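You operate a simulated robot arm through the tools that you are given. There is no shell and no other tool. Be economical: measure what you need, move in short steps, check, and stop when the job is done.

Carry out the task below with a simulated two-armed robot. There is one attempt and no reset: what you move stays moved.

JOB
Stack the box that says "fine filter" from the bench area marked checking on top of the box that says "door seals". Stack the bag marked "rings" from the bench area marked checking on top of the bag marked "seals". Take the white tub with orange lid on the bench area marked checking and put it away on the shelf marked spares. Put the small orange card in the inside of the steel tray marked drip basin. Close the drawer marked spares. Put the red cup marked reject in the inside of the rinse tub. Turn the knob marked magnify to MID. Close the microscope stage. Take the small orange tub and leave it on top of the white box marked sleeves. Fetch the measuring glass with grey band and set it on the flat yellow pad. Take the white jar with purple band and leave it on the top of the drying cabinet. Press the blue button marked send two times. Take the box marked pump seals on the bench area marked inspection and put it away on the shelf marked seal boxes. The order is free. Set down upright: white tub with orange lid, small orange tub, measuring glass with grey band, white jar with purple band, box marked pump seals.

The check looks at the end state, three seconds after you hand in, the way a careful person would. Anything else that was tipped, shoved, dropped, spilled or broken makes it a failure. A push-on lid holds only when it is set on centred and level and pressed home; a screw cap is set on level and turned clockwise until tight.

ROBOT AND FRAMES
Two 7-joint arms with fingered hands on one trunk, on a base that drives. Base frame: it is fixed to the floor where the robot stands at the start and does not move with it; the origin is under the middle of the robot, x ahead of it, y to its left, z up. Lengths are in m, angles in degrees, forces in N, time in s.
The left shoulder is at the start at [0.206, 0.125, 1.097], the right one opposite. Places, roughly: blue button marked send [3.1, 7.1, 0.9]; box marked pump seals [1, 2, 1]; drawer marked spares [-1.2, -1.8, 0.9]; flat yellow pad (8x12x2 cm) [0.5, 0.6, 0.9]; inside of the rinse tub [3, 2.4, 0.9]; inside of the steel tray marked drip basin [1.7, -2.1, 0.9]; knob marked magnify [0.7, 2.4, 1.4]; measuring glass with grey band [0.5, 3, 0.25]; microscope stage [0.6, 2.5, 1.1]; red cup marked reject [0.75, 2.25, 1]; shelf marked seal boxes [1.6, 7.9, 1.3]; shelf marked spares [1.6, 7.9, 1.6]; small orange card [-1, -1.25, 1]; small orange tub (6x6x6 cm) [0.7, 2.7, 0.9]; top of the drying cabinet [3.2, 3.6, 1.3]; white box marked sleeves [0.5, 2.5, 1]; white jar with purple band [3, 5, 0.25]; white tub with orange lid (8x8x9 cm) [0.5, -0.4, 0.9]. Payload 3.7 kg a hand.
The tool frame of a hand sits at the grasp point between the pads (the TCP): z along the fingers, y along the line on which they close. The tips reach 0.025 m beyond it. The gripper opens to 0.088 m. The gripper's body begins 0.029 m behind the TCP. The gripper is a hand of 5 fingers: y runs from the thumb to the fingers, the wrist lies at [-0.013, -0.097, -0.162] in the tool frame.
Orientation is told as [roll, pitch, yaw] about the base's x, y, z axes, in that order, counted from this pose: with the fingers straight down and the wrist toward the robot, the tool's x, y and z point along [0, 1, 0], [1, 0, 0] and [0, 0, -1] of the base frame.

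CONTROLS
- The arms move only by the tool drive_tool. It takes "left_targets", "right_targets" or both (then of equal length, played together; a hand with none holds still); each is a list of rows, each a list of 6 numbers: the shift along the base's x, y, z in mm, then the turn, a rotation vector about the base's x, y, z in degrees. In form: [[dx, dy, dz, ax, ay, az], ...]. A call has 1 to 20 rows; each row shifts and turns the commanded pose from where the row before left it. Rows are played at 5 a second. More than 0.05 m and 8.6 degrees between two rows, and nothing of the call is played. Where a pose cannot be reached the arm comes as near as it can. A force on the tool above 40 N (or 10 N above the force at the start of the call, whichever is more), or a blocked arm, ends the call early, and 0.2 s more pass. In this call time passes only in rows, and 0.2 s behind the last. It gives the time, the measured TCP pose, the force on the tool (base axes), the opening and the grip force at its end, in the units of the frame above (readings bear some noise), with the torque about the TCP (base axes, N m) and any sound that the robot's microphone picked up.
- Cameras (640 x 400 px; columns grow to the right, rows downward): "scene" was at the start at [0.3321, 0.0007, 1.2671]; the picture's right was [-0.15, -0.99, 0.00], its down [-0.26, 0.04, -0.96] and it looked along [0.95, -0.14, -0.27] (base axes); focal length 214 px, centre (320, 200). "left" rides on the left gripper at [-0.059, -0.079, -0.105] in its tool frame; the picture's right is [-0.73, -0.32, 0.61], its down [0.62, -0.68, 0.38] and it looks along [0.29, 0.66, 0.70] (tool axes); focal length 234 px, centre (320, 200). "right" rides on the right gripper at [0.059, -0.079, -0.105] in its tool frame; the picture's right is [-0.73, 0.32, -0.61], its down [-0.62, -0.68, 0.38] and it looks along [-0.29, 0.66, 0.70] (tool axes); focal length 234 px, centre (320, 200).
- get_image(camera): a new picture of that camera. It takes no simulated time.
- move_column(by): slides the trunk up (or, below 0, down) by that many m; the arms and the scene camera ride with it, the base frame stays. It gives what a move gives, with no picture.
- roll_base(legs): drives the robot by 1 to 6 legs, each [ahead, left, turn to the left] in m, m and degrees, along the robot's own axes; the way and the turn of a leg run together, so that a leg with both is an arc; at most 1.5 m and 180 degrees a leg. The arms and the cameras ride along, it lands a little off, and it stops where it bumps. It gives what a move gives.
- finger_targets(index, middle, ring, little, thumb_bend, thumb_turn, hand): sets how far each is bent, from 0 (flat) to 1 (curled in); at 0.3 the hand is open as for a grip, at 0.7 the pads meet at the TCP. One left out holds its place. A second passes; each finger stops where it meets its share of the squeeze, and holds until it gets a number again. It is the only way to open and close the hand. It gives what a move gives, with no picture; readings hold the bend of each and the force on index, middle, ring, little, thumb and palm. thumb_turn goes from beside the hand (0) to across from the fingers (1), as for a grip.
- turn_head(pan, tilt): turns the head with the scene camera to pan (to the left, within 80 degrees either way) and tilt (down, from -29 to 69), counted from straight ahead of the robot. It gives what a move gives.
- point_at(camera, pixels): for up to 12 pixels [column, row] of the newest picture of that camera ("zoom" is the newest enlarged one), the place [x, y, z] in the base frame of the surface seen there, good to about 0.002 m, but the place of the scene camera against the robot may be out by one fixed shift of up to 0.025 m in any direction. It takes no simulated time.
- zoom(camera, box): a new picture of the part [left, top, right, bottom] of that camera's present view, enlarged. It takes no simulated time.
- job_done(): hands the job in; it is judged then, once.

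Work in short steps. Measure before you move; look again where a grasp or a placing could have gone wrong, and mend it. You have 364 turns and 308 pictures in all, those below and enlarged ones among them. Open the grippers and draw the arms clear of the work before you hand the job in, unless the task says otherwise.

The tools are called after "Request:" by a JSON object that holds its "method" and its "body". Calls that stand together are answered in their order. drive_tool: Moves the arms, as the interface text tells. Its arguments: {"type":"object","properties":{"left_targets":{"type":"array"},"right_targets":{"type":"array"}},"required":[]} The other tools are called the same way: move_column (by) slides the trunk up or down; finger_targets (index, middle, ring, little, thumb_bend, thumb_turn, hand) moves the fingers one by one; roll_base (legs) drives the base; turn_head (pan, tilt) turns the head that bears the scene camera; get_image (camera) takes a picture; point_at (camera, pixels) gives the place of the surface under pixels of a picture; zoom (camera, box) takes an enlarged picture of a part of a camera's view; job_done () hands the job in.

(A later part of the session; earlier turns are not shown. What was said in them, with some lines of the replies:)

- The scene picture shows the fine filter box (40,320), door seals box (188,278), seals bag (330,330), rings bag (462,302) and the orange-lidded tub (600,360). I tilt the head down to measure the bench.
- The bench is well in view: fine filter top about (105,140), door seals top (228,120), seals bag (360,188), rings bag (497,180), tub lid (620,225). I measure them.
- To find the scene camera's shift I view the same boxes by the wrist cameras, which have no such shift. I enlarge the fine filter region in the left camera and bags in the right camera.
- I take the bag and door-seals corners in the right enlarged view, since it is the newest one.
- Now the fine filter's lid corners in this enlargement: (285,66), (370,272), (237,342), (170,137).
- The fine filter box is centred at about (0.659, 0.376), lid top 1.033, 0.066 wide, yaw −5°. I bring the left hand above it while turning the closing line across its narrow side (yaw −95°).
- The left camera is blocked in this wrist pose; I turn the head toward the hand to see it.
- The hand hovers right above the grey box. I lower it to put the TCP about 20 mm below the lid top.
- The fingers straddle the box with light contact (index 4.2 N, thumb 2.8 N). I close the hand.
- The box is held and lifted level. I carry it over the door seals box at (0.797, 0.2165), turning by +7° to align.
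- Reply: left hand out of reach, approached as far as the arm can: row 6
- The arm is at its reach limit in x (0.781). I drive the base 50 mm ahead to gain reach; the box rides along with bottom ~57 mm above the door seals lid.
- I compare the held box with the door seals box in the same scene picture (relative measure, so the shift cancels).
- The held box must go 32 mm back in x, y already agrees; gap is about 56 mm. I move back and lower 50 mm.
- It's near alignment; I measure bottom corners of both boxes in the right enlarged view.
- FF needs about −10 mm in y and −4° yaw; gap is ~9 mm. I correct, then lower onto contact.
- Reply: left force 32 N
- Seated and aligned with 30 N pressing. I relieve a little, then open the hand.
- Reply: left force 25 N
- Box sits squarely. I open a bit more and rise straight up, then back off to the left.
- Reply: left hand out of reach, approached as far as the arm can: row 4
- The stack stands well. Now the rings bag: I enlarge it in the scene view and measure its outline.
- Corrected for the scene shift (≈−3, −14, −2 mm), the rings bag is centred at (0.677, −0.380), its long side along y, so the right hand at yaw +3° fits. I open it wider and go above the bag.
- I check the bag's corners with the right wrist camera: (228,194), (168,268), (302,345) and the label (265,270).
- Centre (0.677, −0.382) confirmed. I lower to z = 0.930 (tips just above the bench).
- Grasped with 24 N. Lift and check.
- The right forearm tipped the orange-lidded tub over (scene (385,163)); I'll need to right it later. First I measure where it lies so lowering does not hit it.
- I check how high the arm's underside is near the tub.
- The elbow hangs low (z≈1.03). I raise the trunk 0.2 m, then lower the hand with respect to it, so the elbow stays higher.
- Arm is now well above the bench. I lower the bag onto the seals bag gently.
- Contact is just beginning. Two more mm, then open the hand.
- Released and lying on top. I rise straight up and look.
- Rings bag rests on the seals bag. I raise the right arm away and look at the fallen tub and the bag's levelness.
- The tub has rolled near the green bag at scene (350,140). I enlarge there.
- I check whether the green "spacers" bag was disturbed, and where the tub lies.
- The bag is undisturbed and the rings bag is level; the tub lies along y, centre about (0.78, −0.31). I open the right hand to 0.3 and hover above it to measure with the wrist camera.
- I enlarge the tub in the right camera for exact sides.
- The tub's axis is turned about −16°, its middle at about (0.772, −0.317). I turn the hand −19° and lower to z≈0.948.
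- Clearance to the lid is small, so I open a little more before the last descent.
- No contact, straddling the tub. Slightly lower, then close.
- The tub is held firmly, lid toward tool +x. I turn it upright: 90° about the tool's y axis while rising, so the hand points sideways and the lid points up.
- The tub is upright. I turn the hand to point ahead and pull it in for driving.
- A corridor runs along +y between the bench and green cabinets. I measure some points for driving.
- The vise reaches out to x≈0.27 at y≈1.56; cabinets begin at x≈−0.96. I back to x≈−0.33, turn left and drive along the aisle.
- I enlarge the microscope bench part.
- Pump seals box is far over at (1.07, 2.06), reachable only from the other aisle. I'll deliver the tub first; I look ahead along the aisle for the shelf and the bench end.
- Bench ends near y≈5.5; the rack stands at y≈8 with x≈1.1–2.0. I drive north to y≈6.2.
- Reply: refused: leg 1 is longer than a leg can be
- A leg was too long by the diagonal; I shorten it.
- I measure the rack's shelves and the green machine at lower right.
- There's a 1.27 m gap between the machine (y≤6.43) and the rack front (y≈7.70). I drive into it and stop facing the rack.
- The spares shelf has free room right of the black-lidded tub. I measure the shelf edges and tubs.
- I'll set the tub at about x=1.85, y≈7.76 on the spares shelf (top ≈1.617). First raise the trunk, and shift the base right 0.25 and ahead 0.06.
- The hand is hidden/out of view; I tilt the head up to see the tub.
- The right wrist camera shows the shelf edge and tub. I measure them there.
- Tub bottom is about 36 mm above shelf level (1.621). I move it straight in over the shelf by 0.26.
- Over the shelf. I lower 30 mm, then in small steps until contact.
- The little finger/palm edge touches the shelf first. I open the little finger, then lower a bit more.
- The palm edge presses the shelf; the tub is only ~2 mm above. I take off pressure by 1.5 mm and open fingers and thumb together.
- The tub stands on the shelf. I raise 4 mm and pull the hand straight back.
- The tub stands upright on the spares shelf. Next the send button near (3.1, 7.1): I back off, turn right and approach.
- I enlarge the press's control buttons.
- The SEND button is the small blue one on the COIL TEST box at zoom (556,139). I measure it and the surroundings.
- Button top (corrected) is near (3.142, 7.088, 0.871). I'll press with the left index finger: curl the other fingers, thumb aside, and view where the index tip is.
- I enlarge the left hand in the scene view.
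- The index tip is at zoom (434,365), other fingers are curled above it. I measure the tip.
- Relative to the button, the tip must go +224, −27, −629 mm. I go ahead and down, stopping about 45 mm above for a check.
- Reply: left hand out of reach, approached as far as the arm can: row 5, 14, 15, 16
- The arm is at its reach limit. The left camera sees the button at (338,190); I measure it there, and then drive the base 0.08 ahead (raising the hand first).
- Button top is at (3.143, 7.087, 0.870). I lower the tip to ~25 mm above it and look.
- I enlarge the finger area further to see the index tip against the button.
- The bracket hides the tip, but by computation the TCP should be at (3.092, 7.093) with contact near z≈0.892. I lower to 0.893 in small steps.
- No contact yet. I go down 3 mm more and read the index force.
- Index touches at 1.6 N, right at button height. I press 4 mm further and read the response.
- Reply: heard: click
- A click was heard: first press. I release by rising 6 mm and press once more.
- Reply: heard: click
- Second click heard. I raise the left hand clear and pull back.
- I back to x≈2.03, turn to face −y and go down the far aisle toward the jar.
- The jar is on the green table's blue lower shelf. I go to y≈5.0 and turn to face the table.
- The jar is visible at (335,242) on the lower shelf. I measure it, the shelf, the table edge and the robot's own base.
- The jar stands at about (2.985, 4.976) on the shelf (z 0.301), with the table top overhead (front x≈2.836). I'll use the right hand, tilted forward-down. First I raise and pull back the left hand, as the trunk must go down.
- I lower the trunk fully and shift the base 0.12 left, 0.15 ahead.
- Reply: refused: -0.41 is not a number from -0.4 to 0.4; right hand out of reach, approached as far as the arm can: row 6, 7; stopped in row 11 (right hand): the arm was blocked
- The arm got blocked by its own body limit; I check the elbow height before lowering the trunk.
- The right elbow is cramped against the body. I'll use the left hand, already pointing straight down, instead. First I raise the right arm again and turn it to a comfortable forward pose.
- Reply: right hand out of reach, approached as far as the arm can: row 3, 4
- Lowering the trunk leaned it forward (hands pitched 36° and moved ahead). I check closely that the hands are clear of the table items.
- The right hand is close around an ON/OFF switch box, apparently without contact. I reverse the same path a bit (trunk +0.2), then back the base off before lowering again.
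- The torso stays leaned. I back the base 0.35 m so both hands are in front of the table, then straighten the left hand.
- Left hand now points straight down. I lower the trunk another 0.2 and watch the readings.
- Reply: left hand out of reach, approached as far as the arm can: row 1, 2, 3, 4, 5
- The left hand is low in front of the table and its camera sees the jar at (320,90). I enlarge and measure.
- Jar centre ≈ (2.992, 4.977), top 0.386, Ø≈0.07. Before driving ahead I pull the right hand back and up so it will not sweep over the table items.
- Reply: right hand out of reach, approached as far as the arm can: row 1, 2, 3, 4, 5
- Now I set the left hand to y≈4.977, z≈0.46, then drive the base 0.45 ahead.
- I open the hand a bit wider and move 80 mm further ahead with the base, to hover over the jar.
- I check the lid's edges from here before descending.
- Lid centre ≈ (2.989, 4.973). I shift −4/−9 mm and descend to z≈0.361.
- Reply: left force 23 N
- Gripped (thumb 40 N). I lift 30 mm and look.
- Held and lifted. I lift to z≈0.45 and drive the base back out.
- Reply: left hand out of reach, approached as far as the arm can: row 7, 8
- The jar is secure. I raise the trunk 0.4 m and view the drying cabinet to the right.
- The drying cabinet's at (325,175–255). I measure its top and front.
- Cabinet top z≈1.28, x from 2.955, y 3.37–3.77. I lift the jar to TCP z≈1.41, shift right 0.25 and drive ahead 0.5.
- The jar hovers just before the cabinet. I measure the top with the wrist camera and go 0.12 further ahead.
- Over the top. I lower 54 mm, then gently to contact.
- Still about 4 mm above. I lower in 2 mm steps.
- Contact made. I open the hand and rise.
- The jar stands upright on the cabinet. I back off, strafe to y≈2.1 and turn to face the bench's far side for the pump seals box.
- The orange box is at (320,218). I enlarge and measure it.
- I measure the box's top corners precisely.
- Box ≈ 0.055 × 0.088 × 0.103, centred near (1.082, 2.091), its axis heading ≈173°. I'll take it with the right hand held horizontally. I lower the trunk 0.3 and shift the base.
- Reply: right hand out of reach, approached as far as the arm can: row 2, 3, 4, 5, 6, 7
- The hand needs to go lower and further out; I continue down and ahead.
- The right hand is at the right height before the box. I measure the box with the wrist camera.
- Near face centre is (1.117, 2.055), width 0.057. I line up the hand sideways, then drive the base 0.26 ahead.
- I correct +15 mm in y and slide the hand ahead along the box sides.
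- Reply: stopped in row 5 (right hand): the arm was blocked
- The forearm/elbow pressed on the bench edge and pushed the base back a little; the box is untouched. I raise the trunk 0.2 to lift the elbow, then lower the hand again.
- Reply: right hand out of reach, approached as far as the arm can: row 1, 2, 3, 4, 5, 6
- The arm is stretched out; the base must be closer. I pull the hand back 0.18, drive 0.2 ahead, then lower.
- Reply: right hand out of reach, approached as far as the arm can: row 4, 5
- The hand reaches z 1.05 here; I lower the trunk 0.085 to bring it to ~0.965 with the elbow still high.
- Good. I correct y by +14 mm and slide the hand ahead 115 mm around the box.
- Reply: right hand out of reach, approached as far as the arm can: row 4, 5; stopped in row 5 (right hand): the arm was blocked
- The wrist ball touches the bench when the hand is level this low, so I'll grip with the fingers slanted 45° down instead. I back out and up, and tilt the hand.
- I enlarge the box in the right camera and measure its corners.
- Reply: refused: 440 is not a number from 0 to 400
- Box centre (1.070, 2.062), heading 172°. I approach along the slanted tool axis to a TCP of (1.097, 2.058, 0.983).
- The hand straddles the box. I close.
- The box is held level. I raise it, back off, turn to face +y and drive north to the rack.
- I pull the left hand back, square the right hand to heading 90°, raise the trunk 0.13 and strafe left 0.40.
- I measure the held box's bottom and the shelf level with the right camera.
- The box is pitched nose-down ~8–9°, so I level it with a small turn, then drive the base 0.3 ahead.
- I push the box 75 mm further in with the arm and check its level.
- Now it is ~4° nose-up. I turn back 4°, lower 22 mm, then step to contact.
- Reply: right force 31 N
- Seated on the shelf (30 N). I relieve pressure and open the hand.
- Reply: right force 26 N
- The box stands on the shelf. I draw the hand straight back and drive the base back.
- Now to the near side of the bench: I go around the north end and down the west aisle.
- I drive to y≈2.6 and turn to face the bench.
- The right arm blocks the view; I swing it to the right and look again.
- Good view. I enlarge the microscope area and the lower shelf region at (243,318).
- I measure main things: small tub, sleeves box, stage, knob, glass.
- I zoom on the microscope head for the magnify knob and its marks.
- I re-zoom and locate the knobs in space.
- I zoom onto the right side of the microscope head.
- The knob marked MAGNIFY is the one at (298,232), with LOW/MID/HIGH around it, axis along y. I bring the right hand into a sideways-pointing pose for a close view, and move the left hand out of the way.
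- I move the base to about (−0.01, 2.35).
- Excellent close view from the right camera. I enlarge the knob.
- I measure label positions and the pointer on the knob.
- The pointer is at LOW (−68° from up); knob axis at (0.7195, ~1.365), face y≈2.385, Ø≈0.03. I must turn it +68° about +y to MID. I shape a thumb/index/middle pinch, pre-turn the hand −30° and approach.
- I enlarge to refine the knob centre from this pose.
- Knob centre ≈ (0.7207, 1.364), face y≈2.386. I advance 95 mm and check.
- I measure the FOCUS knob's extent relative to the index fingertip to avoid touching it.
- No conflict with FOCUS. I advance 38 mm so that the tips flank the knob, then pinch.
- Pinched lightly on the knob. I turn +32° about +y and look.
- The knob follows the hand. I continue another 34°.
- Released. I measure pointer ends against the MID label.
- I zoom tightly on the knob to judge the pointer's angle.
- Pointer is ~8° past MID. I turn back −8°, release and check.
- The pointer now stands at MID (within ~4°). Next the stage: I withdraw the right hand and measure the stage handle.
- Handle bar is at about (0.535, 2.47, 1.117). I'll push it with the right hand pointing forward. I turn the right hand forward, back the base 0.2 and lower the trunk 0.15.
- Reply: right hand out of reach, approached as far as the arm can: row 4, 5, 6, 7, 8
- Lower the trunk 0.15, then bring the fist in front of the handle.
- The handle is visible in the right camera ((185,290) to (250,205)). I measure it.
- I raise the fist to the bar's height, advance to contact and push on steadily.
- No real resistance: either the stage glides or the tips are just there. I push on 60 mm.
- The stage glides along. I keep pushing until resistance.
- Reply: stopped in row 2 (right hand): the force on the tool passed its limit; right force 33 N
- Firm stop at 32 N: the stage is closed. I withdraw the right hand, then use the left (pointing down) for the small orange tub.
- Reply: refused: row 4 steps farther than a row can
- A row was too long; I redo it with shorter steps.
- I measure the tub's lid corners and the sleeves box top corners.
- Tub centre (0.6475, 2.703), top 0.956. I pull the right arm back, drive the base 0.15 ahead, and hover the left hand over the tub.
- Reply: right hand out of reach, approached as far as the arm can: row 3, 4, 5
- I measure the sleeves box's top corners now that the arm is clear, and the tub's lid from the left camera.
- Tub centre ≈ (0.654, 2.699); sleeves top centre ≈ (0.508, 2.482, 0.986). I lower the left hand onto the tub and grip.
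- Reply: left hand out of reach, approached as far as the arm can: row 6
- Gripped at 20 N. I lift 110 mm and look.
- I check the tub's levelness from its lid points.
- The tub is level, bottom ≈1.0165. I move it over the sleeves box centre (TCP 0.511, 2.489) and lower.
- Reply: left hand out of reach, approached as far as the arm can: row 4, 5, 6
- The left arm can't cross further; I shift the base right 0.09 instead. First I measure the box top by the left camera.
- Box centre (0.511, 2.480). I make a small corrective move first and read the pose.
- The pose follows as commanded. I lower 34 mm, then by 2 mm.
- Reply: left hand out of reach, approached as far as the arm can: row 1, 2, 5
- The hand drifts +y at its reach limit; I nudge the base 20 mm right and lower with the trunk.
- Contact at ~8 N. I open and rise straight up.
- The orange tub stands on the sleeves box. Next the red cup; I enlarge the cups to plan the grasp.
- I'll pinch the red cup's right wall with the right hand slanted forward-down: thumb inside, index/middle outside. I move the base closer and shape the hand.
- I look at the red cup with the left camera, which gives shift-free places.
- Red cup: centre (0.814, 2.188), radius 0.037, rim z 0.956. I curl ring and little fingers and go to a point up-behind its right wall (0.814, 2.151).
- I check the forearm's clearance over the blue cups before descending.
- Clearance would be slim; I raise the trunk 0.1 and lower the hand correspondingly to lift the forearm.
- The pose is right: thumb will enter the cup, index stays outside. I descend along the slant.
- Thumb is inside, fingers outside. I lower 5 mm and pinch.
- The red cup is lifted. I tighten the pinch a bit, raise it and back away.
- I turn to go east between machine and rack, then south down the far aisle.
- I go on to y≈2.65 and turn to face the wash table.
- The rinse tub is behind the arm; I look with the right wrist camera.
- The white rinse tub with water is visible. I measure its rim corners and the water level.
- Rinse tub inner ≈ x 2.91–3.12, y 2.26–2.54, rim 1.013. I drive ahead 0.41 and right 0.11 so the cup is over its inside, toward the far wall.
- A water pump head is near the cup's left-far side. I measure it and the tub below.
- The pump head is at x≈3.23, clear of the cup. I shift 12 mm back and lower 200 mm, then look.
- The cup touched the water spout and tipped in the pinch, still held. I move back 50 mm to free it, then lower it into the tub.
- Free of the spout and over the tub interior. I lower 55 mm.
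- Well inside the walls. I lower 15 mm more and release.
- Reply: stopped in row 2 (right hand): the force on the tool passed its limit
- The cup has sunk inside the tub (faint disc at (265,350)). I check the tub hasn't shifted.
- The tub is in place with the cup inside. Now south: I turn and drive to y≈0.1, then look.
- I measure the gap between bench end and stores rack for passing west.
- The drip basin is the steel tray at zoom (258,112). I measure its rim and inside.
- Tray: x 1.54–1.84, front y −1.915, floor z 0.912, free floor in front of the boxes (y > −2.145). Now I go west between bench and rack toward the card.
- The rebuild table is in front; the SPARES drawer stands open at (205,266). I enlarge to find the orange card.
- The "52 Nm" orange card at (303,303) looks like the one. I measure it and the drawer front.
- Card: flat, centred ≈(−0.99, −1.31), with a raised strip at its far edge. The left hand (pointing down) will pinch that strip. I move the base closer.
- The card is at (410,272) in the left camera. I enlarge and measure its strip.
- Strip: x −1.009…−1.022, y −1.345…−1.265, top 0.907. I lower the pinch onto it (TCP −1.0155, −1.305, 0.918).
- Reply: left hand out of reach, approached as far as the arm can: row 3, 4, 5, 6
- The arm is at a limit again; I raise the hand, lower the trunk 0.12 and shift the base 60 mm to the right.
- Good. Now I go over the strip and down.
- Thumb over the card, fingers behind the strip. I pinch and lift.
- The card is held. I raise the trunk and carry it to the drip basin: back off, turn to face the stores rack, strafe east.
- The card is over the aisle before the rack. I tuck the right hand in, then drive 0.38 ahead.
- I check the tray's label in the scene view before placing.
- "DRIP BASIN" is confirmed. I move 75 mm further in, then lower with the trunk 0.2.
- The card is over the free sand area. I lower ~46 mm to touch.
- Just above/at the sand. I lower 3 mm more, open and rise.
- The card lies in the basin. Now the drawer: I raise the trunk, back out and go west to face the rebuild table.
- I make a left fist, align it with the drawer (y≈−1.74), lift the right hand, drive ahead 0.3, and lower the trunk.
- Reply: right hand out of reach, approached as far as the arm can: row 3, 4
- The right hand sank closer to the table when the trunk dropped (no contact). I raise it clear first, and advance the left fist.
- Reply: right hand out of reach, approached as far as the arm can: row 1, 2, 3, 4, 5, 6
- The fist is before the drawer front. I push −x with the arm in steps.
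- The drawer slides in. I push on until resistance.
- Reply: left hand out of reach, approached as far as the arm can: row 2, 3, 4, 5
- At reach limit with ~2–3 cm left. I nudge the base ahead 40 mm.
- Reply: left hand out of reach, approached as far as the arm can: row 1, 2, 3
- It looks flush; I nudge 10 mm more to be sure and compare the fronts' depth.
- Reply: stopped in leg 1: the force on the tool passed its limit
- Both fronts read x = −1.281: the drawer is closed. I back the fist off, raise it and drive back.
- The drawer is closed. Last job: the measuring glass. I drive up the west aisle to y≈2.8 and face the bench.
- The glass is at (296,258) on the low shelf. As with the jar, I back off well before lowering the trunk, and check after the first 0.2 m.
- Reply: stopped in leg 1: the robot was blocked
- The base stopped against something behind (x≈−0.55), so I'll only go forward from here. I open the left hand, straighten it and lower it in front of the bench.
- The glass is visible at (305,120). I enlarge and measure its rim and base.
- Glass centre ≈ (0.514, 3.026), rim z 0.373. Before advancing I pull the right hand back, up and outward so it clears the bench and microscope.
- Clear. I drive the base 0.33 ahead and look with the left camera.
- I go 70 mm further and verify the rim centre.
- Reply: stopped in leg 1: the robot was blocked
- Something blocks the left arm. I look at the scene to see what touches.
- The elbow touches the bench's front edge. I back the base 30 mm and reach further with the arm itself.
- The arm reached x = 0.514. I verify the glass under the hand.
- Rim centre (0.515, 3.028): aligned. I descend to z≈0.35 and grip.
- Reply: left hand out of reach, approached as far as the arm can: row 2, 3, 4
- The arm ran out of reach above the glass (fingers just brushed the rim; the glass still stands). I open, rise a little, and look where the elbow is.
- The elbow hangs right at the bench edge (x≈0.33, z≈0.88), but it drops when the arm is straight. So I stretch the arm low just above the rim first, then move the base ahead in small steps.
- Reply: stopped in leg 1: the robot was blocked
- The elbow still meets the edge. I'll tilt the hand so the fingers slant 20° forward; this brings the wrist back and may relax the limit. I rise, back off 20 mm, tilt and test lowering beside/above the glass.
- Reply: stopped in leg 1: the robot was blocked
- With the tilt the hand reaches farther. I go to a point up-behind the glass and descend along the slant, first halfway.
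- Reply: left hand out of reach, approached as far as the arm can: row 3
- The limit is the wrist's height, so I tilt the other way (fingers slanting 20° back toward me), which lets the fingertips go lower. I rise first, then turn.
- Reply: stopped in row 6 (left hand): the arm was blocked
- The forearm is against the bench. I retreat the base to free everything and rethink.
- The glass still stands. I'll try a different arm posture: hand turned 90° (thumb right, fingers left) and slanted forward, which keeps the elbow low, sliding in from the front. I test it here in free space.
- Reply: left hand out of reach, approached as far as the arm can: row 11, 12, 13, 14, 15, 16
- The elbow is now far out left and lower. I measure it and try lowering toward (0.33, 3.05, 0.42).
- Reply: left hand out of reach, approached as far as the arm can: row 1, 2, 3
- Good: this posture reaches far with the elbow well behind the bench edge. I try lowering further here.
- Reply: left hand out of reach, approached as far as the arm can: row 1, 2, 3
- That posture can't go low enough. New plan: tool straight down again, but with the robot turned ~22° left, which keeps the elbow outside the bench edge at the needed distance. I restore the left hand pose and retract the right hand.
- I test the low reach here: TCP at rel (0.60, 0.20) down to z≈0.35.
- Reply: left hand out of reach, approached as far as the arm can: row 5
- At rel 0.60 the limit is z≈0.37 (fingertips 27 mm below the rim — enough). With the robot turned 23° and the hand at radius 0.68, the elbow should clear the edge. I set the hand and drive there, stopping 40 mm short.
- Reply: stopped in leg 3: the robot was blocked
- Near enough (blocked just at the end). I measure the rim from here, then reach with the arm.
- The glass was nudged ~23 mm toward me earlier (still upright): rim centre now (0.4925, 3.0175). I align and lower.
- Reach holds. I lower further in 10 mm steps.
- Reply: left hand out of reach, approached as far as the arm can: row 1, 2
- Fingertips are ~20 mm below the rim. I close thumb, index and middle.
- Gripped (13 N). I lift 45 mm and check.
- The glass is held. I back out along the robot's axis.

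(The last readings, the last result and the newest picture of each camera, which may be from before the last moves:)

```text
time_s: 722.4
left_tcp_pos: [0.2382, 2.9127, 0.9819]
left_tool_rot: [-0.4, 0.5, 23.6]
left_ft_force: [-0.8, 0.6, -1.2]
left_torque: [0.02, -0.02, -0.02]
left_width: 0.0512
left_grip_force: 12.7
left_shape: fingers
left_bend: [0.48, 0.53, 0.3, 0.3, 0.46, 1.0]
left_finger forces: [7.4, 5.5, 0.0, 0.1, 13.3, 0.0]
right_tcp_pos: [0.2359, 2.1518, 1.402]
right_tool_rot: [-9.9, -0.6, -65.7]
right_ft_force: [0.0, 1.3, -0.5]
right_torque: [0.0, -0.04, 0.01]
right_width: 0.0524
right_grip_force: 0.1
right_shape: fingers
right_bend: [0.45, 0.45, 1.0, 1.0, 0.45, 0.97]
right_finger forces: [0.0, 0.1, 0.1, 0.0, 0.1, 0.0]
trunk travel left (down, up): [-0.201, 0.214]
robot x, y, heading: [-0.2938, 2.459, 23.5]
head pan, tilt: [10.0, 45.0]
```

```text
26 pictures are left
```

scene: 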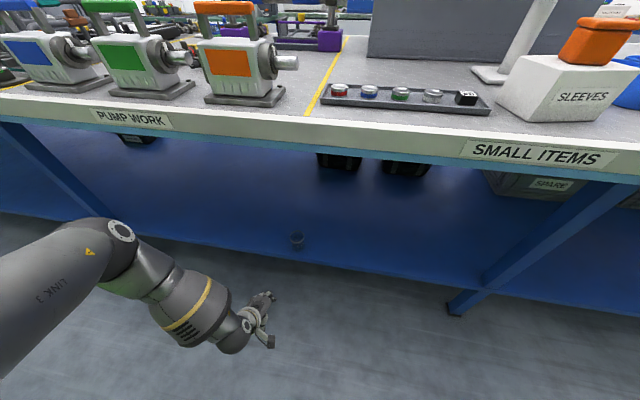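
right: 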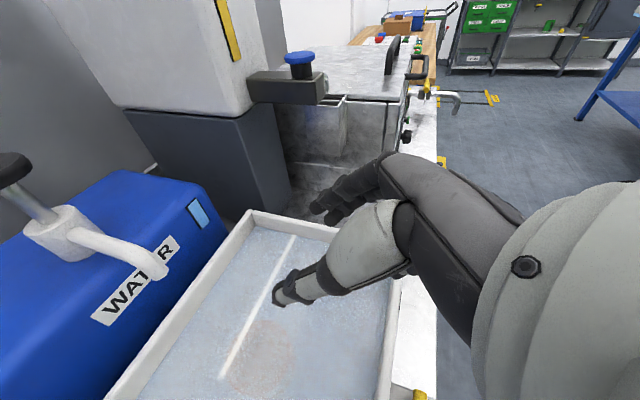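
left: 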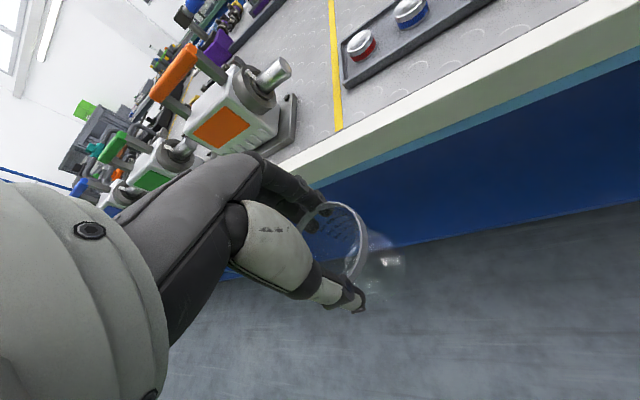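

The glass is upright in the hand. I raise the trunk more, back off, and drive south along the aisle to the yellow pad.

Request:
{"method": "move_column", "body": {"by": 0.2}}

Request:
{"method": "roll_base", "body": {"legs": [[-0.12, 0, 0], [0, 0, -113.5], [1.0, 0, 0], [1.0, 0, 0], [0, 0, 90]]}}

Request:
{"method": "turn_head", "body": {"pan": 15, "tilt": 45}}

Request:
{"method": "get_image", "body": {"camera": "scene"}}

```text
time_s: 724.5
left_tcp_pos: [0.2348, 2.9122, 1.1976]
left_tool_rot: [-0.3, -0.8, 23.6]
left_ft_force: [0.4, -0.1, -1.3]
left_torque: [0.0, -0.01, -0.02]
left_width: 0.0514
left_grip_force: 13.3
left_shape: fingers
left_bend: [0.48, 0.53, 0.3, 0.3, 0.46, 1.0]
left_finger forces: [7.4, 5.5, 0.0, 0.0, 13.2, 0.0]
right_tcp_pos: [0.2344, 2.1518, 1.6025]
right_tool_rot: [-9.9, -0.7, -65.8]
right_ft_force: [0.3, 0.5, -0.1]
right_torque: [0.0, -0.03, -0.01]
right_width: 0.0523
right_grip_force: 0.0
right_shape: fingers
right_bend: [0.45, 0.45, 1.0, 1.0, 0.45, 0.97]
right_finger forces: [0.1, 0.0, 0.0, 0.0, 0.0, 0.0]
trunk travel left (down, up): [-0.401, 0.014]
robot x, y, heading: [-0.2903, 2.4615, 23.4]
head pan, tilt: [10.0, 45.0]
```

```text
time_s: 730.7
left_tcp_pos: [-0.2132, 1.7413, 1.1962]
left_tool_rot: [-0.5, -0.8, -90.9]
left_ft_force: [-0.1, 0.8, -0.5]
left_torque: [0.02, 0.0, 0.01]
left_width: 0.0509
left_grip_force: 12.2
left_shape: fingers
left_bend: [0.49, 0.53, 0.3, 0.3, 0.46, 1.0]
left_finger forces: [7.1, 5.3, 0.0, 0.0, 12.5, 0.0]
right_tcp_pos: [-0.8972, 2.0481, 1.6016]
right_tool_rot: [-10.5, -0.8, -178.6]
right_ft_force: [10.7, -16.7, 0.7]
right_torque: [0.7, 0.47, 0.14]
right_width: 0.0526
right_grip_force: 10.4
right_shape: fingers
right_bend: [0.45, 0.46, 1.0, 1.0, 0.45, 0.97]
right_finger forces: [0.1, 1.7, 16.0, 4.2, 0.0, 0.1]
trunk travel left (down, up): [-0.401, 0.014]
robot x, y, heading: [-0.4073, 2.4098, -91.4]
head pan, tilt: [10.0, 45.0]
stopped in leg 2: the force on the tool passed its limit (the readings are from after the stop); the commanded pose is now the measured one
```

```text
time_s: 731.3
left_tcp_pos: [-0.2126, 1.7379, 1.194]
left_tool_rot: [-0.5, -0.7, -91.0]
left_ft_force: [0.0, 0.4, 0.5]
left_torque: [0.0, 0.0, 0.01]
left_width: 0.0508
left_grip_force: 12.2
left_shape: fingers
left_bend: [0.49, 0.53, 0.3, 0.3, 0.46, 1.0]
left_finger forces: [7.0, 5.3, 0.0, 0.1, 12.5, 0.0]
right_tcp_pos: [-0.8977, 2.0481, 1.6024]
right_tool_rot: [-10.3, -0.7, -179.2]
right_ft_force: [14.6, -21.3, 2.0]
right_torque: [0.9, 0.63, 0.14]
right_width: 0.0525
right_grip_force: 13.9
right_shape: fingers
right_bend: [0.45, 0.46, 1.0, 1.0, 0.45, 0.97]
right_finger forces: [0.1, 2.9, 20.1, 4.9, 0.0, 0.0]
trunk travel left (down, up): [-0.401, 0.014]
robot x, y, heading: [-0.4084, 2.4097, -91.5]
head pan, tilt: [15.0, 45.0]
```

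```text
25 pictures are left
```

scene: 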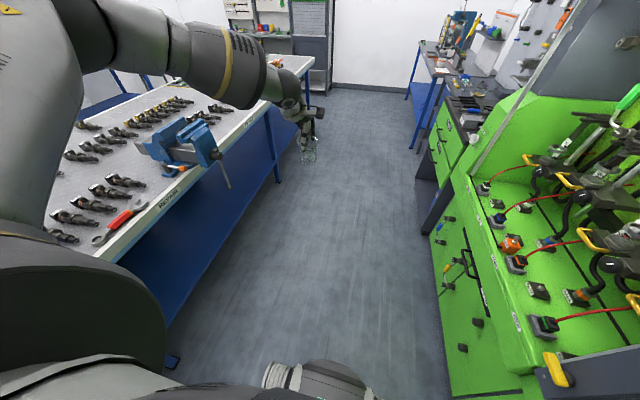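

The right hand touched the cabinet frame at x≈−0.9. I move the robot away (strafe toward +x) at once.

Request:
{"method": "roll_base", "body": {"legs": [[0, 0.14, 0]]}}

Request:
{"method": "turn_head", "body": {"pan": -45, "tilt": 10}}

Request:
{"method": "get_image", "body": {"camera": "scene"}}

```text
time_s: 732.7
left_tcp_pos: [-0.0787, 1.74, 1.198]
left_tool_rot: [-0.3, -1.0, -91.1]
left_ft_force: [0.3, -0.3, -0.3]
left_torque: [0.02, 0.0, 0.02]
left_width: 0.0509
left_grip_force: 12.7
left_shape: fingers
left_bend: [0.49, 0.53, 0.3, 0.3, 0.46, 1.0]
left_finger forces: [7.0, 5.3, 0.1, 0.1, 12.4, 0.0]
right_tcp_pos: [-0.7629, 2.0511, 1.6022]
right_tool_rot: [-10.2, -0.4, -179.3]
right_ft_force: [-0.1, -0.3, 0.7]
right_torque: [0.0, -0.03, -0.01]
right_width: 0.0525
right_grip_force: 0.0
right_shape: fingers
right_bend: [0.45, 0.45, 1.0, 1.0, 0.45, 0.97]
right_finger forces: [0.0, 0.0, 0.1, 0.0, 0.1, 0.1]
trunk travel left (down, up): [-0.401, 0.014]
robot x, y, heading: [-0.2646, 2.4115, -91.5]
head pan, tilt: [15.0, 45.0]
```

```text
time_s: 734.0
left_tcp_pos: [-0.0782, 1.7393, 1.1982]
left_tool_rot: [-0.4, -0.9, -91.1]
left_ft_force: [-0.4, 0.3, -0.1]
left_torque: [0.0, 0.01, -0.03]
left_width: 0.0507
left_grip_force: 12.6
left_shape: fingers
left_bend: [0.49, 0.53, 0.3, 0.3, 0.46, 1.0]
left_finger forces: [7.1, 5.3, 0.0, 0.1, 12.4, 0.0]
right_tcp_pos: [-0.7647, 2.0521, 1.6011]
right_tool_rot: [-10.2, -0.6, -179.3]
right_ft_force: [-0.3, 0.5, -0.6]
right_torque: [0.02, 0.01, 0.02]
right_width: 0.0523
right_grip_force: 0.0
right_shape: fingers
right_bend: [0.45, 0.45, 1.0, 1.0, 0.45, 0.97]
right_finger forces: [0.1, 0.0, 0.0, 0.0, 0.1, 0.1]
trunk travel left (down, up): [-0.401, 0.014]
robot x, y, heading: [-0.2643, 2.4088, -91.5]
head pan, tilt: [-45.0, 10.0]
```

```text
24 pictures are left
```

scene: 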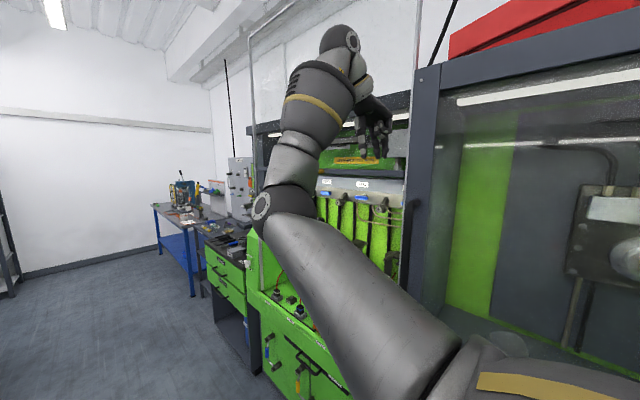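

Nothing seems displaced (a fixed upright tube was touched). I tuck the right hand inward and drive on south.

Request:
{"method": "drive_tool", "body": {"right_targets": [[30, 0, 0, 0, 0, 0], [30, 0, 0, 0, 0, 0], [30, 0, 0, 0, 0, 0], [30, 0, 0, 0, 0, 0], [30, 0, 0, 0, 0, 0]]}}

Request:
{"method": "roll_base", "body": {"legs": [[1.0, 0, 1.5], [1.0, 0, 0], [0, -0.1, 0], [0, 0, 90]]}}

Request:
{"method": "turn_head", "body": {"pan": 15, "tilt": 45}}

Request:
{"method": "get_image", "body": {"camera": "scene"}}

```text
time_s: 735.2
left_tcp_pos: [-0.0764, 1.7391, 1.1988]
left_tool_rot: [-0.4, -0.9, -91.0]
left_ft_force: [0.7, 0.7, 0.1]
left_torque: [0.0, -0.02, 0.02]
left_width: 0.0508
left_grip_force: 12.3
left_shape: fingers
left_bend: [0.49, 0.53, 0.3, 0.3, 0.46, 1.0]
left_finger forces: [7.1, 5.3, 0.0, 0.1, 12.4, 0.0]
right_tcp_pos: [-0.6108, 2.051, 1.6024]
right_tool_rot: [-10.1, -0.6, -179.3]
right_ft_force: [0.2, -0.2, -0.1]
right_torque: [-0.01, 0.0, -0.01]
right_width: 0.0524
right_grip_force: 0.0
right_shape: fingers
right_bend: [0.45, 0.45, 1.0, 1.0, 0.45, 0.97]
right_finger forces: [0.0, 0.0, 0.0, 0.1, 0.1, 0.1]
trunk travel left (down, up): [-0.401, 0.014]
robot x, y, heading: [-0.2667, 2.4074, -91.5]
head pan, tilt: [-45.0, 10.0]
```

```text
time_s: 749.7
left_tcp_pos: [0.3161, 0.5997, 1.198]
left_tool_rot: [-0.4, -1.0, 0.3]
left_ft_force: [0.7, 0.0, 0.1]
left_torque: [-0.02, -0.02, -0.01]
left_width: 0.0501
left_grip_force: 11.6
left_shape: fingers
left_bend: [0.49, 0.53, 0.3, 0.3, 0.47, 1.0]
left_finger forces: [6.9, 5.1, 0.0, 0.0, 11.6, 0.0]
right_tcp_pos: [0.0183, 0.0574, 1.6027]
right_tool_rot: [-10.1, -0.6, -87.8]
right_ft_force: [-0.2, 0.9, 0.4]
right_torque: [0.01, -0.03, -0.01]
right_width: 0.0524
right_grip_force: 0.0
right_shape: fingers
right_bend: [0.45, 0.45, 1.0, 1.0, 0.45, 0.97]
right_finger forces: [0.1, 0.0, 0.0, 0.0, 0.0, 0.0]
trunk travel left (down, up): [-0.401, 0.014]
robot x, y, heading: [-0.3504, 0.3961, -0.2]
head pan, tilt: [-45.0, 10.0]
```

```text
time_s: 751.0
left_tcp_pos: [0.3166, 0.5995, 1.1983]
left_tool_rot: [-0.4, -0.8, 0.3]
left_ft_force: [0.3, 0.4, -0.7]
left_torque: [0.01, -0.01, -0.02]
left_width: 0.0502
left_grip_force: 11.9
left_shape: fingers
left_bend: [0.49, 0.53, 0.3, 0.3, 0.47, 1.0]
left_finger forces: [6.9, 5.1, 0.0, 0.0, 11.6, 0.1]
right_tcp_pos: [0.0182, 0.0573, 1.6014]
right_tool_rot: [-10.0, -0.6, -87.9]
right_ft_force: [-0.1, -0.6, 0.4]
right_torque: [-0.01, 0.01, -0.02]
right_width: 0.0523
right_grip_force: 0.2
right_shape: fingers
right_bend: [0.45, 0.45, 1.0, 1.0, 0.45, 0.97]
right_finger forces: [0.0, 0.0, 0.1, 0.1, 0.0, 0.0]
trunk travel left (down, up): [-0.401, 0.014]
robot x, y, heading: [-0.3467, 0.3951, -0.2]
head pan, tilt: [15.0, 45.0]
```

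```text
23 pictures are left
```

scene: 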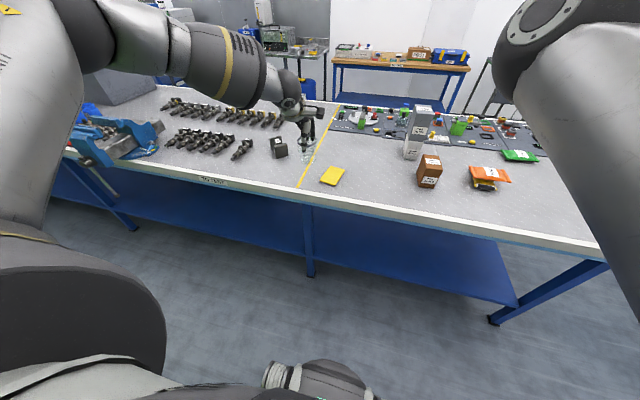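

The yellow pad is at (332,175). I measure it.

Request:
{"method": "zoom", "body": {"camera": "scene", "box": [270, 130, 390, 210]}}

Request:
{"method": "point_at", "body": {"camera": "zoom", "pixels": [[270, 260], [330, 285], [390, 205], [335, 190], [330, 235], [195, 130], [195, 190]]}}

```text
5.00 times, centred on (330, 170) of scene
```

zoom: 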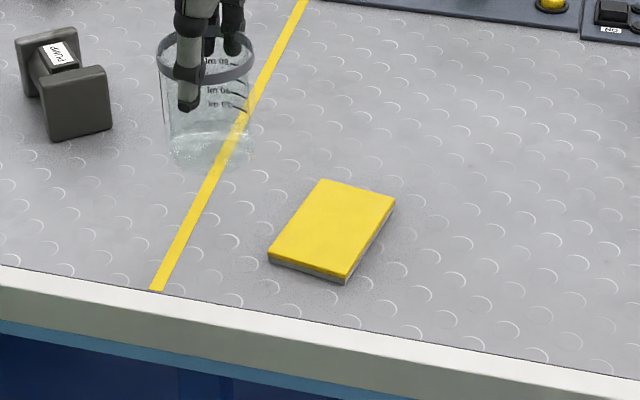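

```text
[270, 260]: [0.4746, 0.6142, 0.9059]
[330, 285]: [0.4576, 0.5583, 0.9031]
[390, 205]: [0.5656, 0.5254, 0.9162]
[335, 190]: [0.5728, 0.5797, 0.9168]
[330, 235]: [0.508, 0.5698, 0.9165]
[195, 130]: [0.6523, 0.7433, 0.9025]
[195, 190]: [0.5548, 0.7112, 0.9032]
```

Pad top z≈0.9135, centre ≈ (0.508, 0.557) after correction. I bring the glass over it: base ahead 0.19, right 0.04.

Request:
{"method": "roll_base", "body": {"legs": [[0.19, -0.041, 0]]}}

Request:
{"method": "move_column", "body": {"by": -0.15}}

Request:
{"method": "get_image", "body": {"camera": "left"}}

```text
time_s: 752.6
left_tcp_pos: [0.5101, 0.5576, 1.1972]
left_tool_rot: [-0.5, -0.9, 0.2]
left_ft_force: [-0.1, -0.2, -1.5]
left_torque: [0.01, 0.01, 0.03]
left_width: 0.0501
left_grip_force: 12.6
left_shape: fingers
left_bend: [0.49, 0.53, 0.3, 0.3, 0.47, 1.0]
left_finger forces: [6.9, 5.1, 0.1, 0.2, 11.6, 0.0]
right_tcp_pos: [0.2099, 0.0155, 1.6023]
right_tool_rot: [-10.2, -0.6, -88.0]
right_ft_force: [0.2, 0.0, 0.3]
right_torque: [-0.04, 0.04, -0.01]
right_width: 0.0526
right_grip_force: 0.0
right_shape: fingers
right_bend: [0.45, 0.45, 1.0, 1.0, 0.45, 0.97]
right_finger forces: [0.1, 0.0, 0.0, 0.0, 0.0, 0.1]
trunk travel left (down, up): [-0.401, 0.014]
robot x, y, heading: [-0.1542, 0.3543, -0.3]
head pan, tilt: [15.0, 45.0]
```

```text
time_s: 754.4
left_tcp_pos: [0.5085, 0.5579, 1.0505]
left_tool_rot: [-0.4, -1.1, 0.2]
left_ft_force: [-0.1, 0.0, -0.6]
left_torque: [-0.03, -0.04, -0.03]
left_width: 0.0501
left_grip_force: 11.8
left_shape: fingers
left_bend: [0.49, 0.53, 0.3, 0.3, 0.47, 1.0]
left_finger forces: [6.8, 5.1, 0.0, 0.0, 11.6, 0.1]
right_tcp_pos: [0.208, 0.0164, 1.4531]
right_tool_rot: [-9.9, -0.6, -88.0]
right_ft_force: [-0.3, -0.1, -0.1]
right_torque: [-0.01, -0.02, 0.01]
right_width: 0.0524
right_grip_force: 0.1
right_shape: fingers
right_bend: [0.45, 0.45, 1.0, 1.0, 0.45, 0.97]
right_finger forces: [0.0, 0.0, 0.0, 0.1, 0.0, 0.0]
trunk travel left (down, up): [-0.251, 0.164]
robot x, y, heading: [-0.1504, 0.3558, -0.1]
head pan, tilt: [15.0, 45.0]
```

```text
21 pictures are left
```

left: 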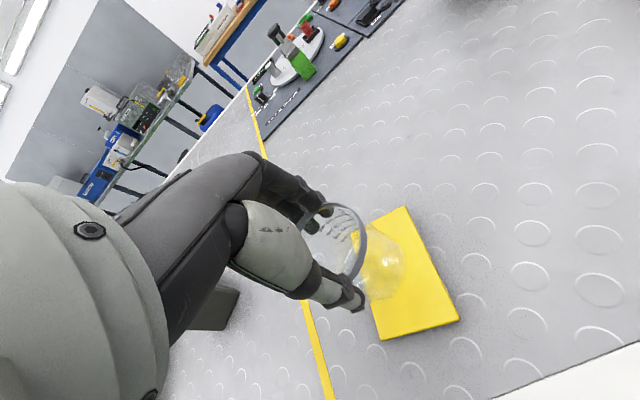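

I measure the pad's corners with the left camera.

Request:
{"method": "point_at", "body": {"camera": "left", "pixels": [[404, 212], [452, 316], [384, 336], [425, 270], [400, 305], [372, 300], [380, 220]]}}

```text
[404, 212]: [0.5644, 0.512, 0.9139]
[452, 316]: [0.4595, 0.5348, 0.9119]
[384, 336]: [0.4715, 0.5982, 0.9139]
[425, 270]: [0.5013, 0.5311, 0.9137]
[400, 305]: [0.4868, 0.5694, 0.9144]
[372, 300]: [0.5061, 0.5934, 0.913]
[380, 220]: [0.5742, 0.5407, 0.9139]
```

Pad centre (0.518, 0.555), top 0.914. I shift +9/−3 mm, lower 54 mm, then step to contact.

Request:
{"method": "drive_tool", "body": {"left_targets": [[9, -3, -10, 0, 0, 0], [0, 0, -20, 0, 0, 0], [0, 0, -15, 0, 0, 0], [0, 0, -8, 0, 0, 0]]}}

Request:
{"method": "zoom", "body": {"camera": "left", "box": [270, 170, 490, 350]}}

```text
time_s: 755.4
left_tcp_pos: [0.5178, 0.5544, 0.9945]
left_tool_rot: [-0.1, -0.9, 0.2]
left_ft_force: [-0.7, -1.2, -0.6]
left_torque: [-0.01, 0.0, 0.0]
left_width: 0.0498
left_grip_force: 12.0
left_shape: fingers
left_bend: [0.49, 0.53, 0.3, 0.3, 0.47, 1.0]
left_finger forces: [6.9, 5.1, 0.1, 0.1, 11.7, 0.1]
right_tcp_pos: [0.2093, 0.0154, 1.4528]
right_tool_rot: [-10.1, -0.6, -88.0]
right_ft_force: [0.1, -0.2, -0.1]
right_torque: [0.01, 0.0, -0.01]
right_width: 0.0524
right_grip_force: 0.0
right_shape: fingers
right_bend: [0.45, 0.45, 1.0, 1.0, 0.45, 0.97]
right_finger forces: [0.1, 0.0, 0.1, 0.0, 0.0, 0.0]
trunk travel left (down, up): [-0.251, 0.164]
robot x, y, heading: [-0.1545, 0.3555, -0.2]
head pan, tilt: [15.0, 45.0]
```

```text
2.22 times, centred on (380, 260) of left
```

zoom: 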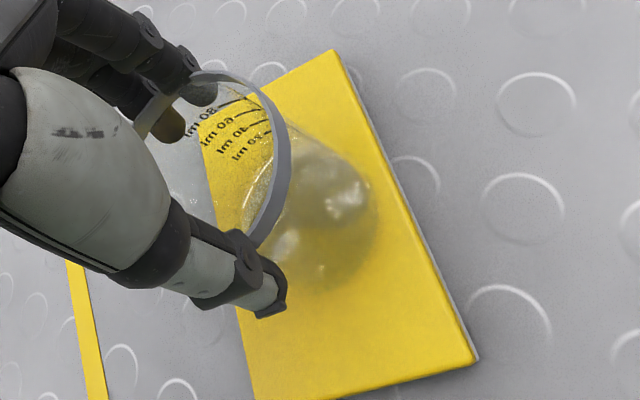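

The glass is over the pad's centre, just above it. I lower in small steps until contact.

Request:
{"method": "drive_tool", "body": {"left_targets": [[0, 0, -2, 0, 0, 0], [0, 0, -2, 0, 0, 0], [0, 0, -1.5, 0, 0, 0]]}}

```text
time_s: 756.1
left_tcp_pos: [0.5188, 0.5539, 0.991]
left_tool_rot: [-0.5, -1.1, 0.1]
left_ft_force: [-0.3, 0.5, 4.7]
left_torque: [0.04, 0.07, -0.03]
left_width: 0.0502
left_grip_force: 12.7
left_shape: fingers
left_bend: [0.49, 0.53, 0.3, 0.3, 0.47, 1.0]
left_finger forces: [6.9, 5.4, 0.0, 0.0, 13.1, 0.1]
right_tcp_pos: [0.2089, 0.0159, 1.4521]
right_tool_rot: [-10.1, -0.6, -88.0]
right_ft_force: [0.6, 0.4, -0.3]
right_torque: [-0.02, 0.01, 0.0]
right_width: 0.0524
right_grip_force: 0.1
right_shape: fingers
right_bend: [0.45, 0.45, 1.0, 1.0, 0.45, 0.97]
right_finger forces: [0.1, 0.0, 0.0, 0.1, 0.1, 0.1]
trunk travel left (down, up): [-0.251, 0.164]
robot x, y, heading: [-0.1552, 0.3556, -0.3]
head pan, tilt: [15.0, 45.0]
```

Contact at 5 N. I open and rise straight.

Request:
{"method": "finger_targets", "body": {"hand": "left", "index": 0.25, "middle": 0.25, "ring": 0.2, "little": 0.2, "thumb_bend": 0.25}}

Request:
{"method": "drive_tool", "body": {"left_targets": [[0, 0, 15, 0, 0, 0], [0, 0, 30, 0, 0, 0], [0, 0, 40, 0, 0, 0], [0, 0, 40, 0, 0, 0]]}}

Request:
{"method": "get_image", "body": {"camera": "left"}}

```text
time_s: 757.1
left_tcp_pos: [0.5183, 0.5541, 0.9893]
left_tool_rot: [-0.5, -0.9, 0.3]
left_ft_force: [0.0, 0.0, -0.4]
left_torque: [-0.01, -0.03, -0.02]
left_width: 0.0941
left_grip_force: 0.1
left_shape: fingers
left_bend: [0.25, 0.25, 0.2, 0.2, 0.25, 0.97]
left_finger forces: [0.0, 0.0, 0.0, 0.0, 0.0, 0.0]
right_tcp_pos: [0.2097, 0.017, 1.4516]
right_tool_rot: [-10.2, -0.5, -88.1]
right_ft_force: [-0.2, 0.6, 0.5]
right_torque: [-0.06, -0.01, -0.03]
right_width: 0.0523
right_grip_force: 0.1
right_shape: fingers
right_bend: [0.45, 0.45, 1.0, 1.0, 0.45, 0.97]
right_finger forces: [0.0, 0.1, 0.0, 0.0, 0.0, 0.1]
trunk travel left (down, up): [-0.251, 0.164]
robot x, y, heading: [-0.1567, 0.3528, -0.3]
head pan, tilt: [15.0, 45.0]
```

```text
time_s: 758.1
left_tcp_pos: [0.5183, 0.5554, 1.1159]
left_tool_rot: [-0.3, -1.0, 0.1]
left_ft_force: [0.2, 0.6, -0.2]
left_torque: [0.03, -0.01, 0.0]
left_width: 0.0941
left_grip_force: 0.0
left_shape: fingers
left_bend: [0.25, 0.25, 0.2, 0.2, 0.25, 0.97]
left_finger forces: [0.0, 0.0, 0.1, 0.0, 0.0, 0.0]
right_tcp_pos: [0.2088, 0.0154, 1.4529]
right_tool_rot: [-10.1, -0.6, -88.0]
right_ft_force: [0.4, 0.2, 0.5]
right_torque: [-0.01, 0.01, -0.01]
right_width: 0.0526
right_grip_force: 0.1
right_shape: fingers
right_bend: [0.45, 0.45, 1.0, 1.0, 0.45, 0.97]
right_finger forces: [0.0, 0.0, 0.0, 0.0, 0.0, 0.0]
trunk travel left (down, up): [-0.251, 0.164]
robot x, y, heading: [-0.1545, 0.3557, -0.4]
head pan, tilt: [15.0, 45.0]
```

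```text
19 pictures are left
```

left: 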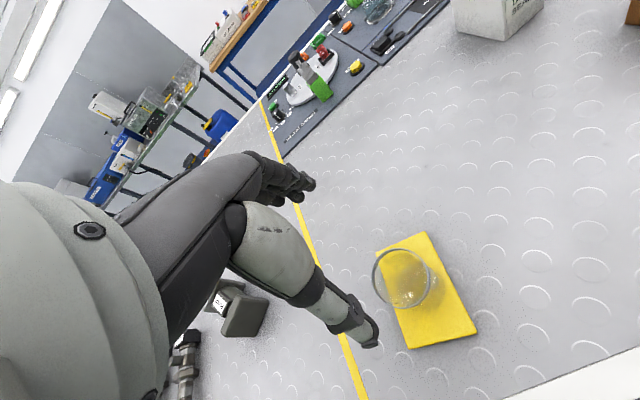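

The glass stands upright on the pad. I open the right hand, raise the left arm, back away and take a final look.

Request:
{"method": "drive_tool", "body": {"left_targets": [[-10, 0, 40, 0, 0, 0], [-20, 0, 40, 0, 0, 0], [-20, 0, 40, 0, 0, 0]]}}

Request:
{"method": "roll_base", "body": {"legs": [[-0.2, 0, 0]]}}

Request:
{"method": "finger_targets", "body": {"hand": "right", "index": 0.3, "middle": 0.3, "ring": 0.3, "little": 0.3, "thumb_bend": 0.3}}

Request:
{"method": "turn_head", "body": {"pan": 0, "tilt": 35}}

Request:
{"method": "get_image", "body": {"camera": "scene"}}

```text
time_s: 759.0
left_tcp_pos: [0.4666, 0.5525, 1.2352]
left_tool_rot: [-0.5, -1.1, 0.1]
left_ft_force: [-0.2, 0.1, -0.6]
left_torque: [0.04, -0.01, 0.02]
left_width: 0.0942
left_grip_force: 0.0
left_shape: fingers
left_bend: [0.25, 0.25, 0.2, 0.2, 0.25, 0.97]
left_finger forces: [0.1, 0.1, 0.0, 0.1, 0.0, 0.0]
right_tcp_pos: [0.2084, 0.0161, 1.4532]
right_tool_rot: [-10.0, -0.6, -88.0]
right_ft_force: [-0.6, 0.0, 0.1]
right_torque: [0.0, -0.01, 0.01]
right_width: 0.0525
right_grip_force: 0.1
right_shape: fingers
right_bend: [0.45, 0.45, 1.0, 1.0, 0.45, 0.97]
right_finger forces: [0.1, 0.1, 0.0, 0.0, 0.1, 0.1]
trunk travel left (down, up): [-0.251, 0.164]
robot x, y, heading: [-0.1464, 0.3546, -0.2]
head pan, tilt: [15.0, 45.0]
```

```text
time_s: 760.5
left_tcp_pos: [0.2727, 0.5539, 1.2347]
left_tool_rot: [-0.2, -0.9, 0.1]
left_ft_force: [-0.7, -0.5, -0.1]
left_torque: [0.05, 0.0, -0.02]
left_width: 0.0942
left_grip_force: 0.0
left_shape: fingers
left_bend: [0.25, 0.25, 0.2, 0.2, 0.25, 0.97]
left_finger forces: [0.0, 0.0, 0.0, 0.0, 0.0, 0.0]
right_tcp_pos: [0.0123, 0.0161, 1.4524]
right_tool_rot: [-10.1, -0.6, -88.1]
right_ft_force: [0.6, -0.1, -0.6]
right_torque: [0.01, -0.01, -0.03]
right_width: 0.0525
right_grip_force: 0.1
right_shape: fingers
right_bend: [0.45, 0.45, 1.0, 1.0, 0.45, 0.97]
right_finger forces: [0.0, 0.0, 0.0, 0.0, 0.0, 0.0]
trunk travel left (down, up): [-0.251, 0.164]
robot x, y, heading: [-0.3533, 0.3535, -0.1]
head pan, tilt: [15.0, 45.0]
```

```text
time_s: 761.5
left_tcp_pos: [0.2712, 0.5552, 1.2343]
left_tool_rot: [-0.3, -0.9, 0.0]
left_ft_force: [-0.3, 0.2, -0.6]
left_torque: [-0.03, -0.02, 0.0]
left_width: 0.0944
left_grip_force: 0.0
left_shape: fingers
left_bend: [0.25, 0.25, 0.2, 0.2, 0.25, 0.97]
left_finger forces: [0.0, 0.0, 0.1, 0.0, 0.0, 0.0]
right_tcp_pos: [0.0124, 0.0158, 1.4518]
right_tool_rot: [-10.1, -0.7, -88.1]
right_ft_force: [-0.3, 0.4, 0.3]
right_torque: [0.0, -0.04, -0.03]
right_width: 0.0847
right_grip_force: 0.0
right_shape: fingers
right_bend: [0.3, 0.3, 0.3, 0.3, 0.3, 0.97]
right_finger forces: [0.0, 0.1, 0.1, 0.0, 0.0, 0.1]
trunk travel left (down, up): [-0.251, 0.164]
robot x, y, heading: [-0.3535, 0.3535, 0.0]
head pan, tilt: [15.0, 45.0]
```

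```text
time_s: 762.3
left_tcp_pos: [0.2717, 0.5536, 1.2338]
left_tool_rot: [-0.4, -0.8, 0.0]
left_ft_force: [0.9, 0.1, -0.2]
left_torque: [-0.02, -0.01, 0.0]
left_width: 0.094
left_grip_force: 0.0
left_shape: fingers
left_bend: [0.25, 0.25, 0.2, 0.2, 0.25, 0.97]
left_finger forces: [0.1, 0.0, 0.1, 0.0, 0.1, 0.0]
right_tcp_pos: [0.012, 0.0158, 1.452]
right_tool_rot: [-10.1, -0.6, -88.1]
right_ft_force: [0.4, 0.3, -0.4]
right_torque: [0.0, 0.03, 0.02]
right_width: 0.0841
right_grip_force: 0.1
right_shape: fingers
right_bend: [0.3, 0.3, 0.3, 0.3, 0.3, 0.97]
right_finger forces: [0.1, 0.1, 0.1, 0.0, 0.1, 0.0]
trunk travel left (down, up): [-0.251, 0.164]
robot x, y, heading: [-0.3524, 0.3524, -0.1]
head pan, tilt: [0.0, 35.0]
```

```text
18 pictures are left
```

scene: 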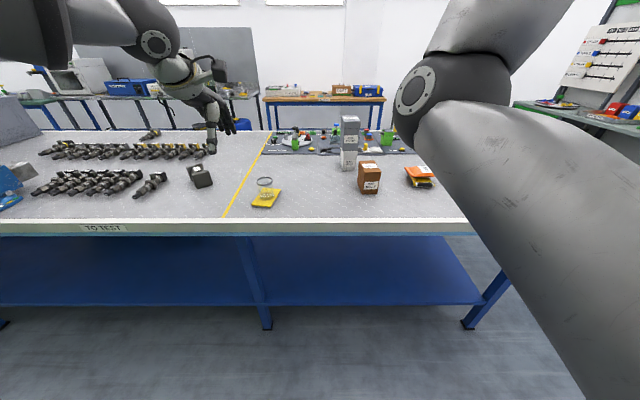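

All stands well here. One last check of the microscope area from afar.

Request:
{"method": "turn_head", "body": {"pan": 65, "tilt": 15}}

Request:
{"method": "get_image", "body": {"camera": "scene"}}

```text
time_s: 763.7
left_tcp_pos: [0.2717, 0.5543, 1.2338]
left_tool_rot: [-0.4, -0.9, 0.2]
left_ft_force: [0.2, -0.2, -0.2]
left_torque: [0.02, 0.0, -0.01]
left_width: 0.0943
left_grip_force: 0.0
left_shape: fingers
left_bend: [0.25, 0.25, 0.2, 0.2, 0.25, 0.97]
left_finger forces: [0.0, 0.0, 0.0, 0.1, 0.0, 0.1]
right_tcp_pos: [0.0127, 0.0154, 1.4513]
right_tool_rot: [-10.2, -0.7, -88.2]
right_ft_force: [-0.7, 0.1, 0.6]
right_torque: [0.02, 0.01, -0.03]
right_width: 0.0842
right_grip_force: 0.0
right_shape: fingers
right_bend: [0.3, 0.3, 0.3, 0.3, 0.3, 0.97]
right_finger forces: [0.0, 0.0, 0.0, 0.0, 0.1, 0.1]
trunk travel left (down, up): [-0.251, 0.164]
robot x, y, heading: [-0.3505, 0.3566, -0.2]
head pan, tilt: [65.0, 15.0]
```

```text
17 pictures are left
```

scene: 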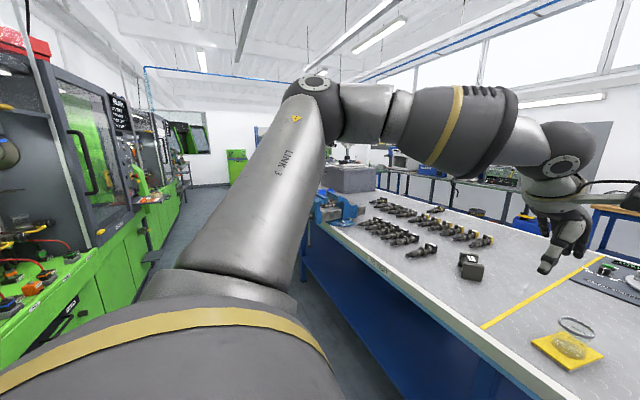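

The glass stands well on its pad, the arms are clear and the hands open. I hand in the job.

Request:
{"method": "job_done", "body": {}}

```text
The job is handed in.
```

All thirteen steps were carried out and the job is handed in. Three were not perfectly clean:

- **White tub with orange lid:** it was knocked over early on, then picked up and set upright on the spares shelf.
- **Red cup:** it tipped in the grip when it touched the water spout, then sank inside the rinse tub. It is not known to be upright, which the task did not require.
- **Magnify knob:** its pointer is within about 4° of MID.
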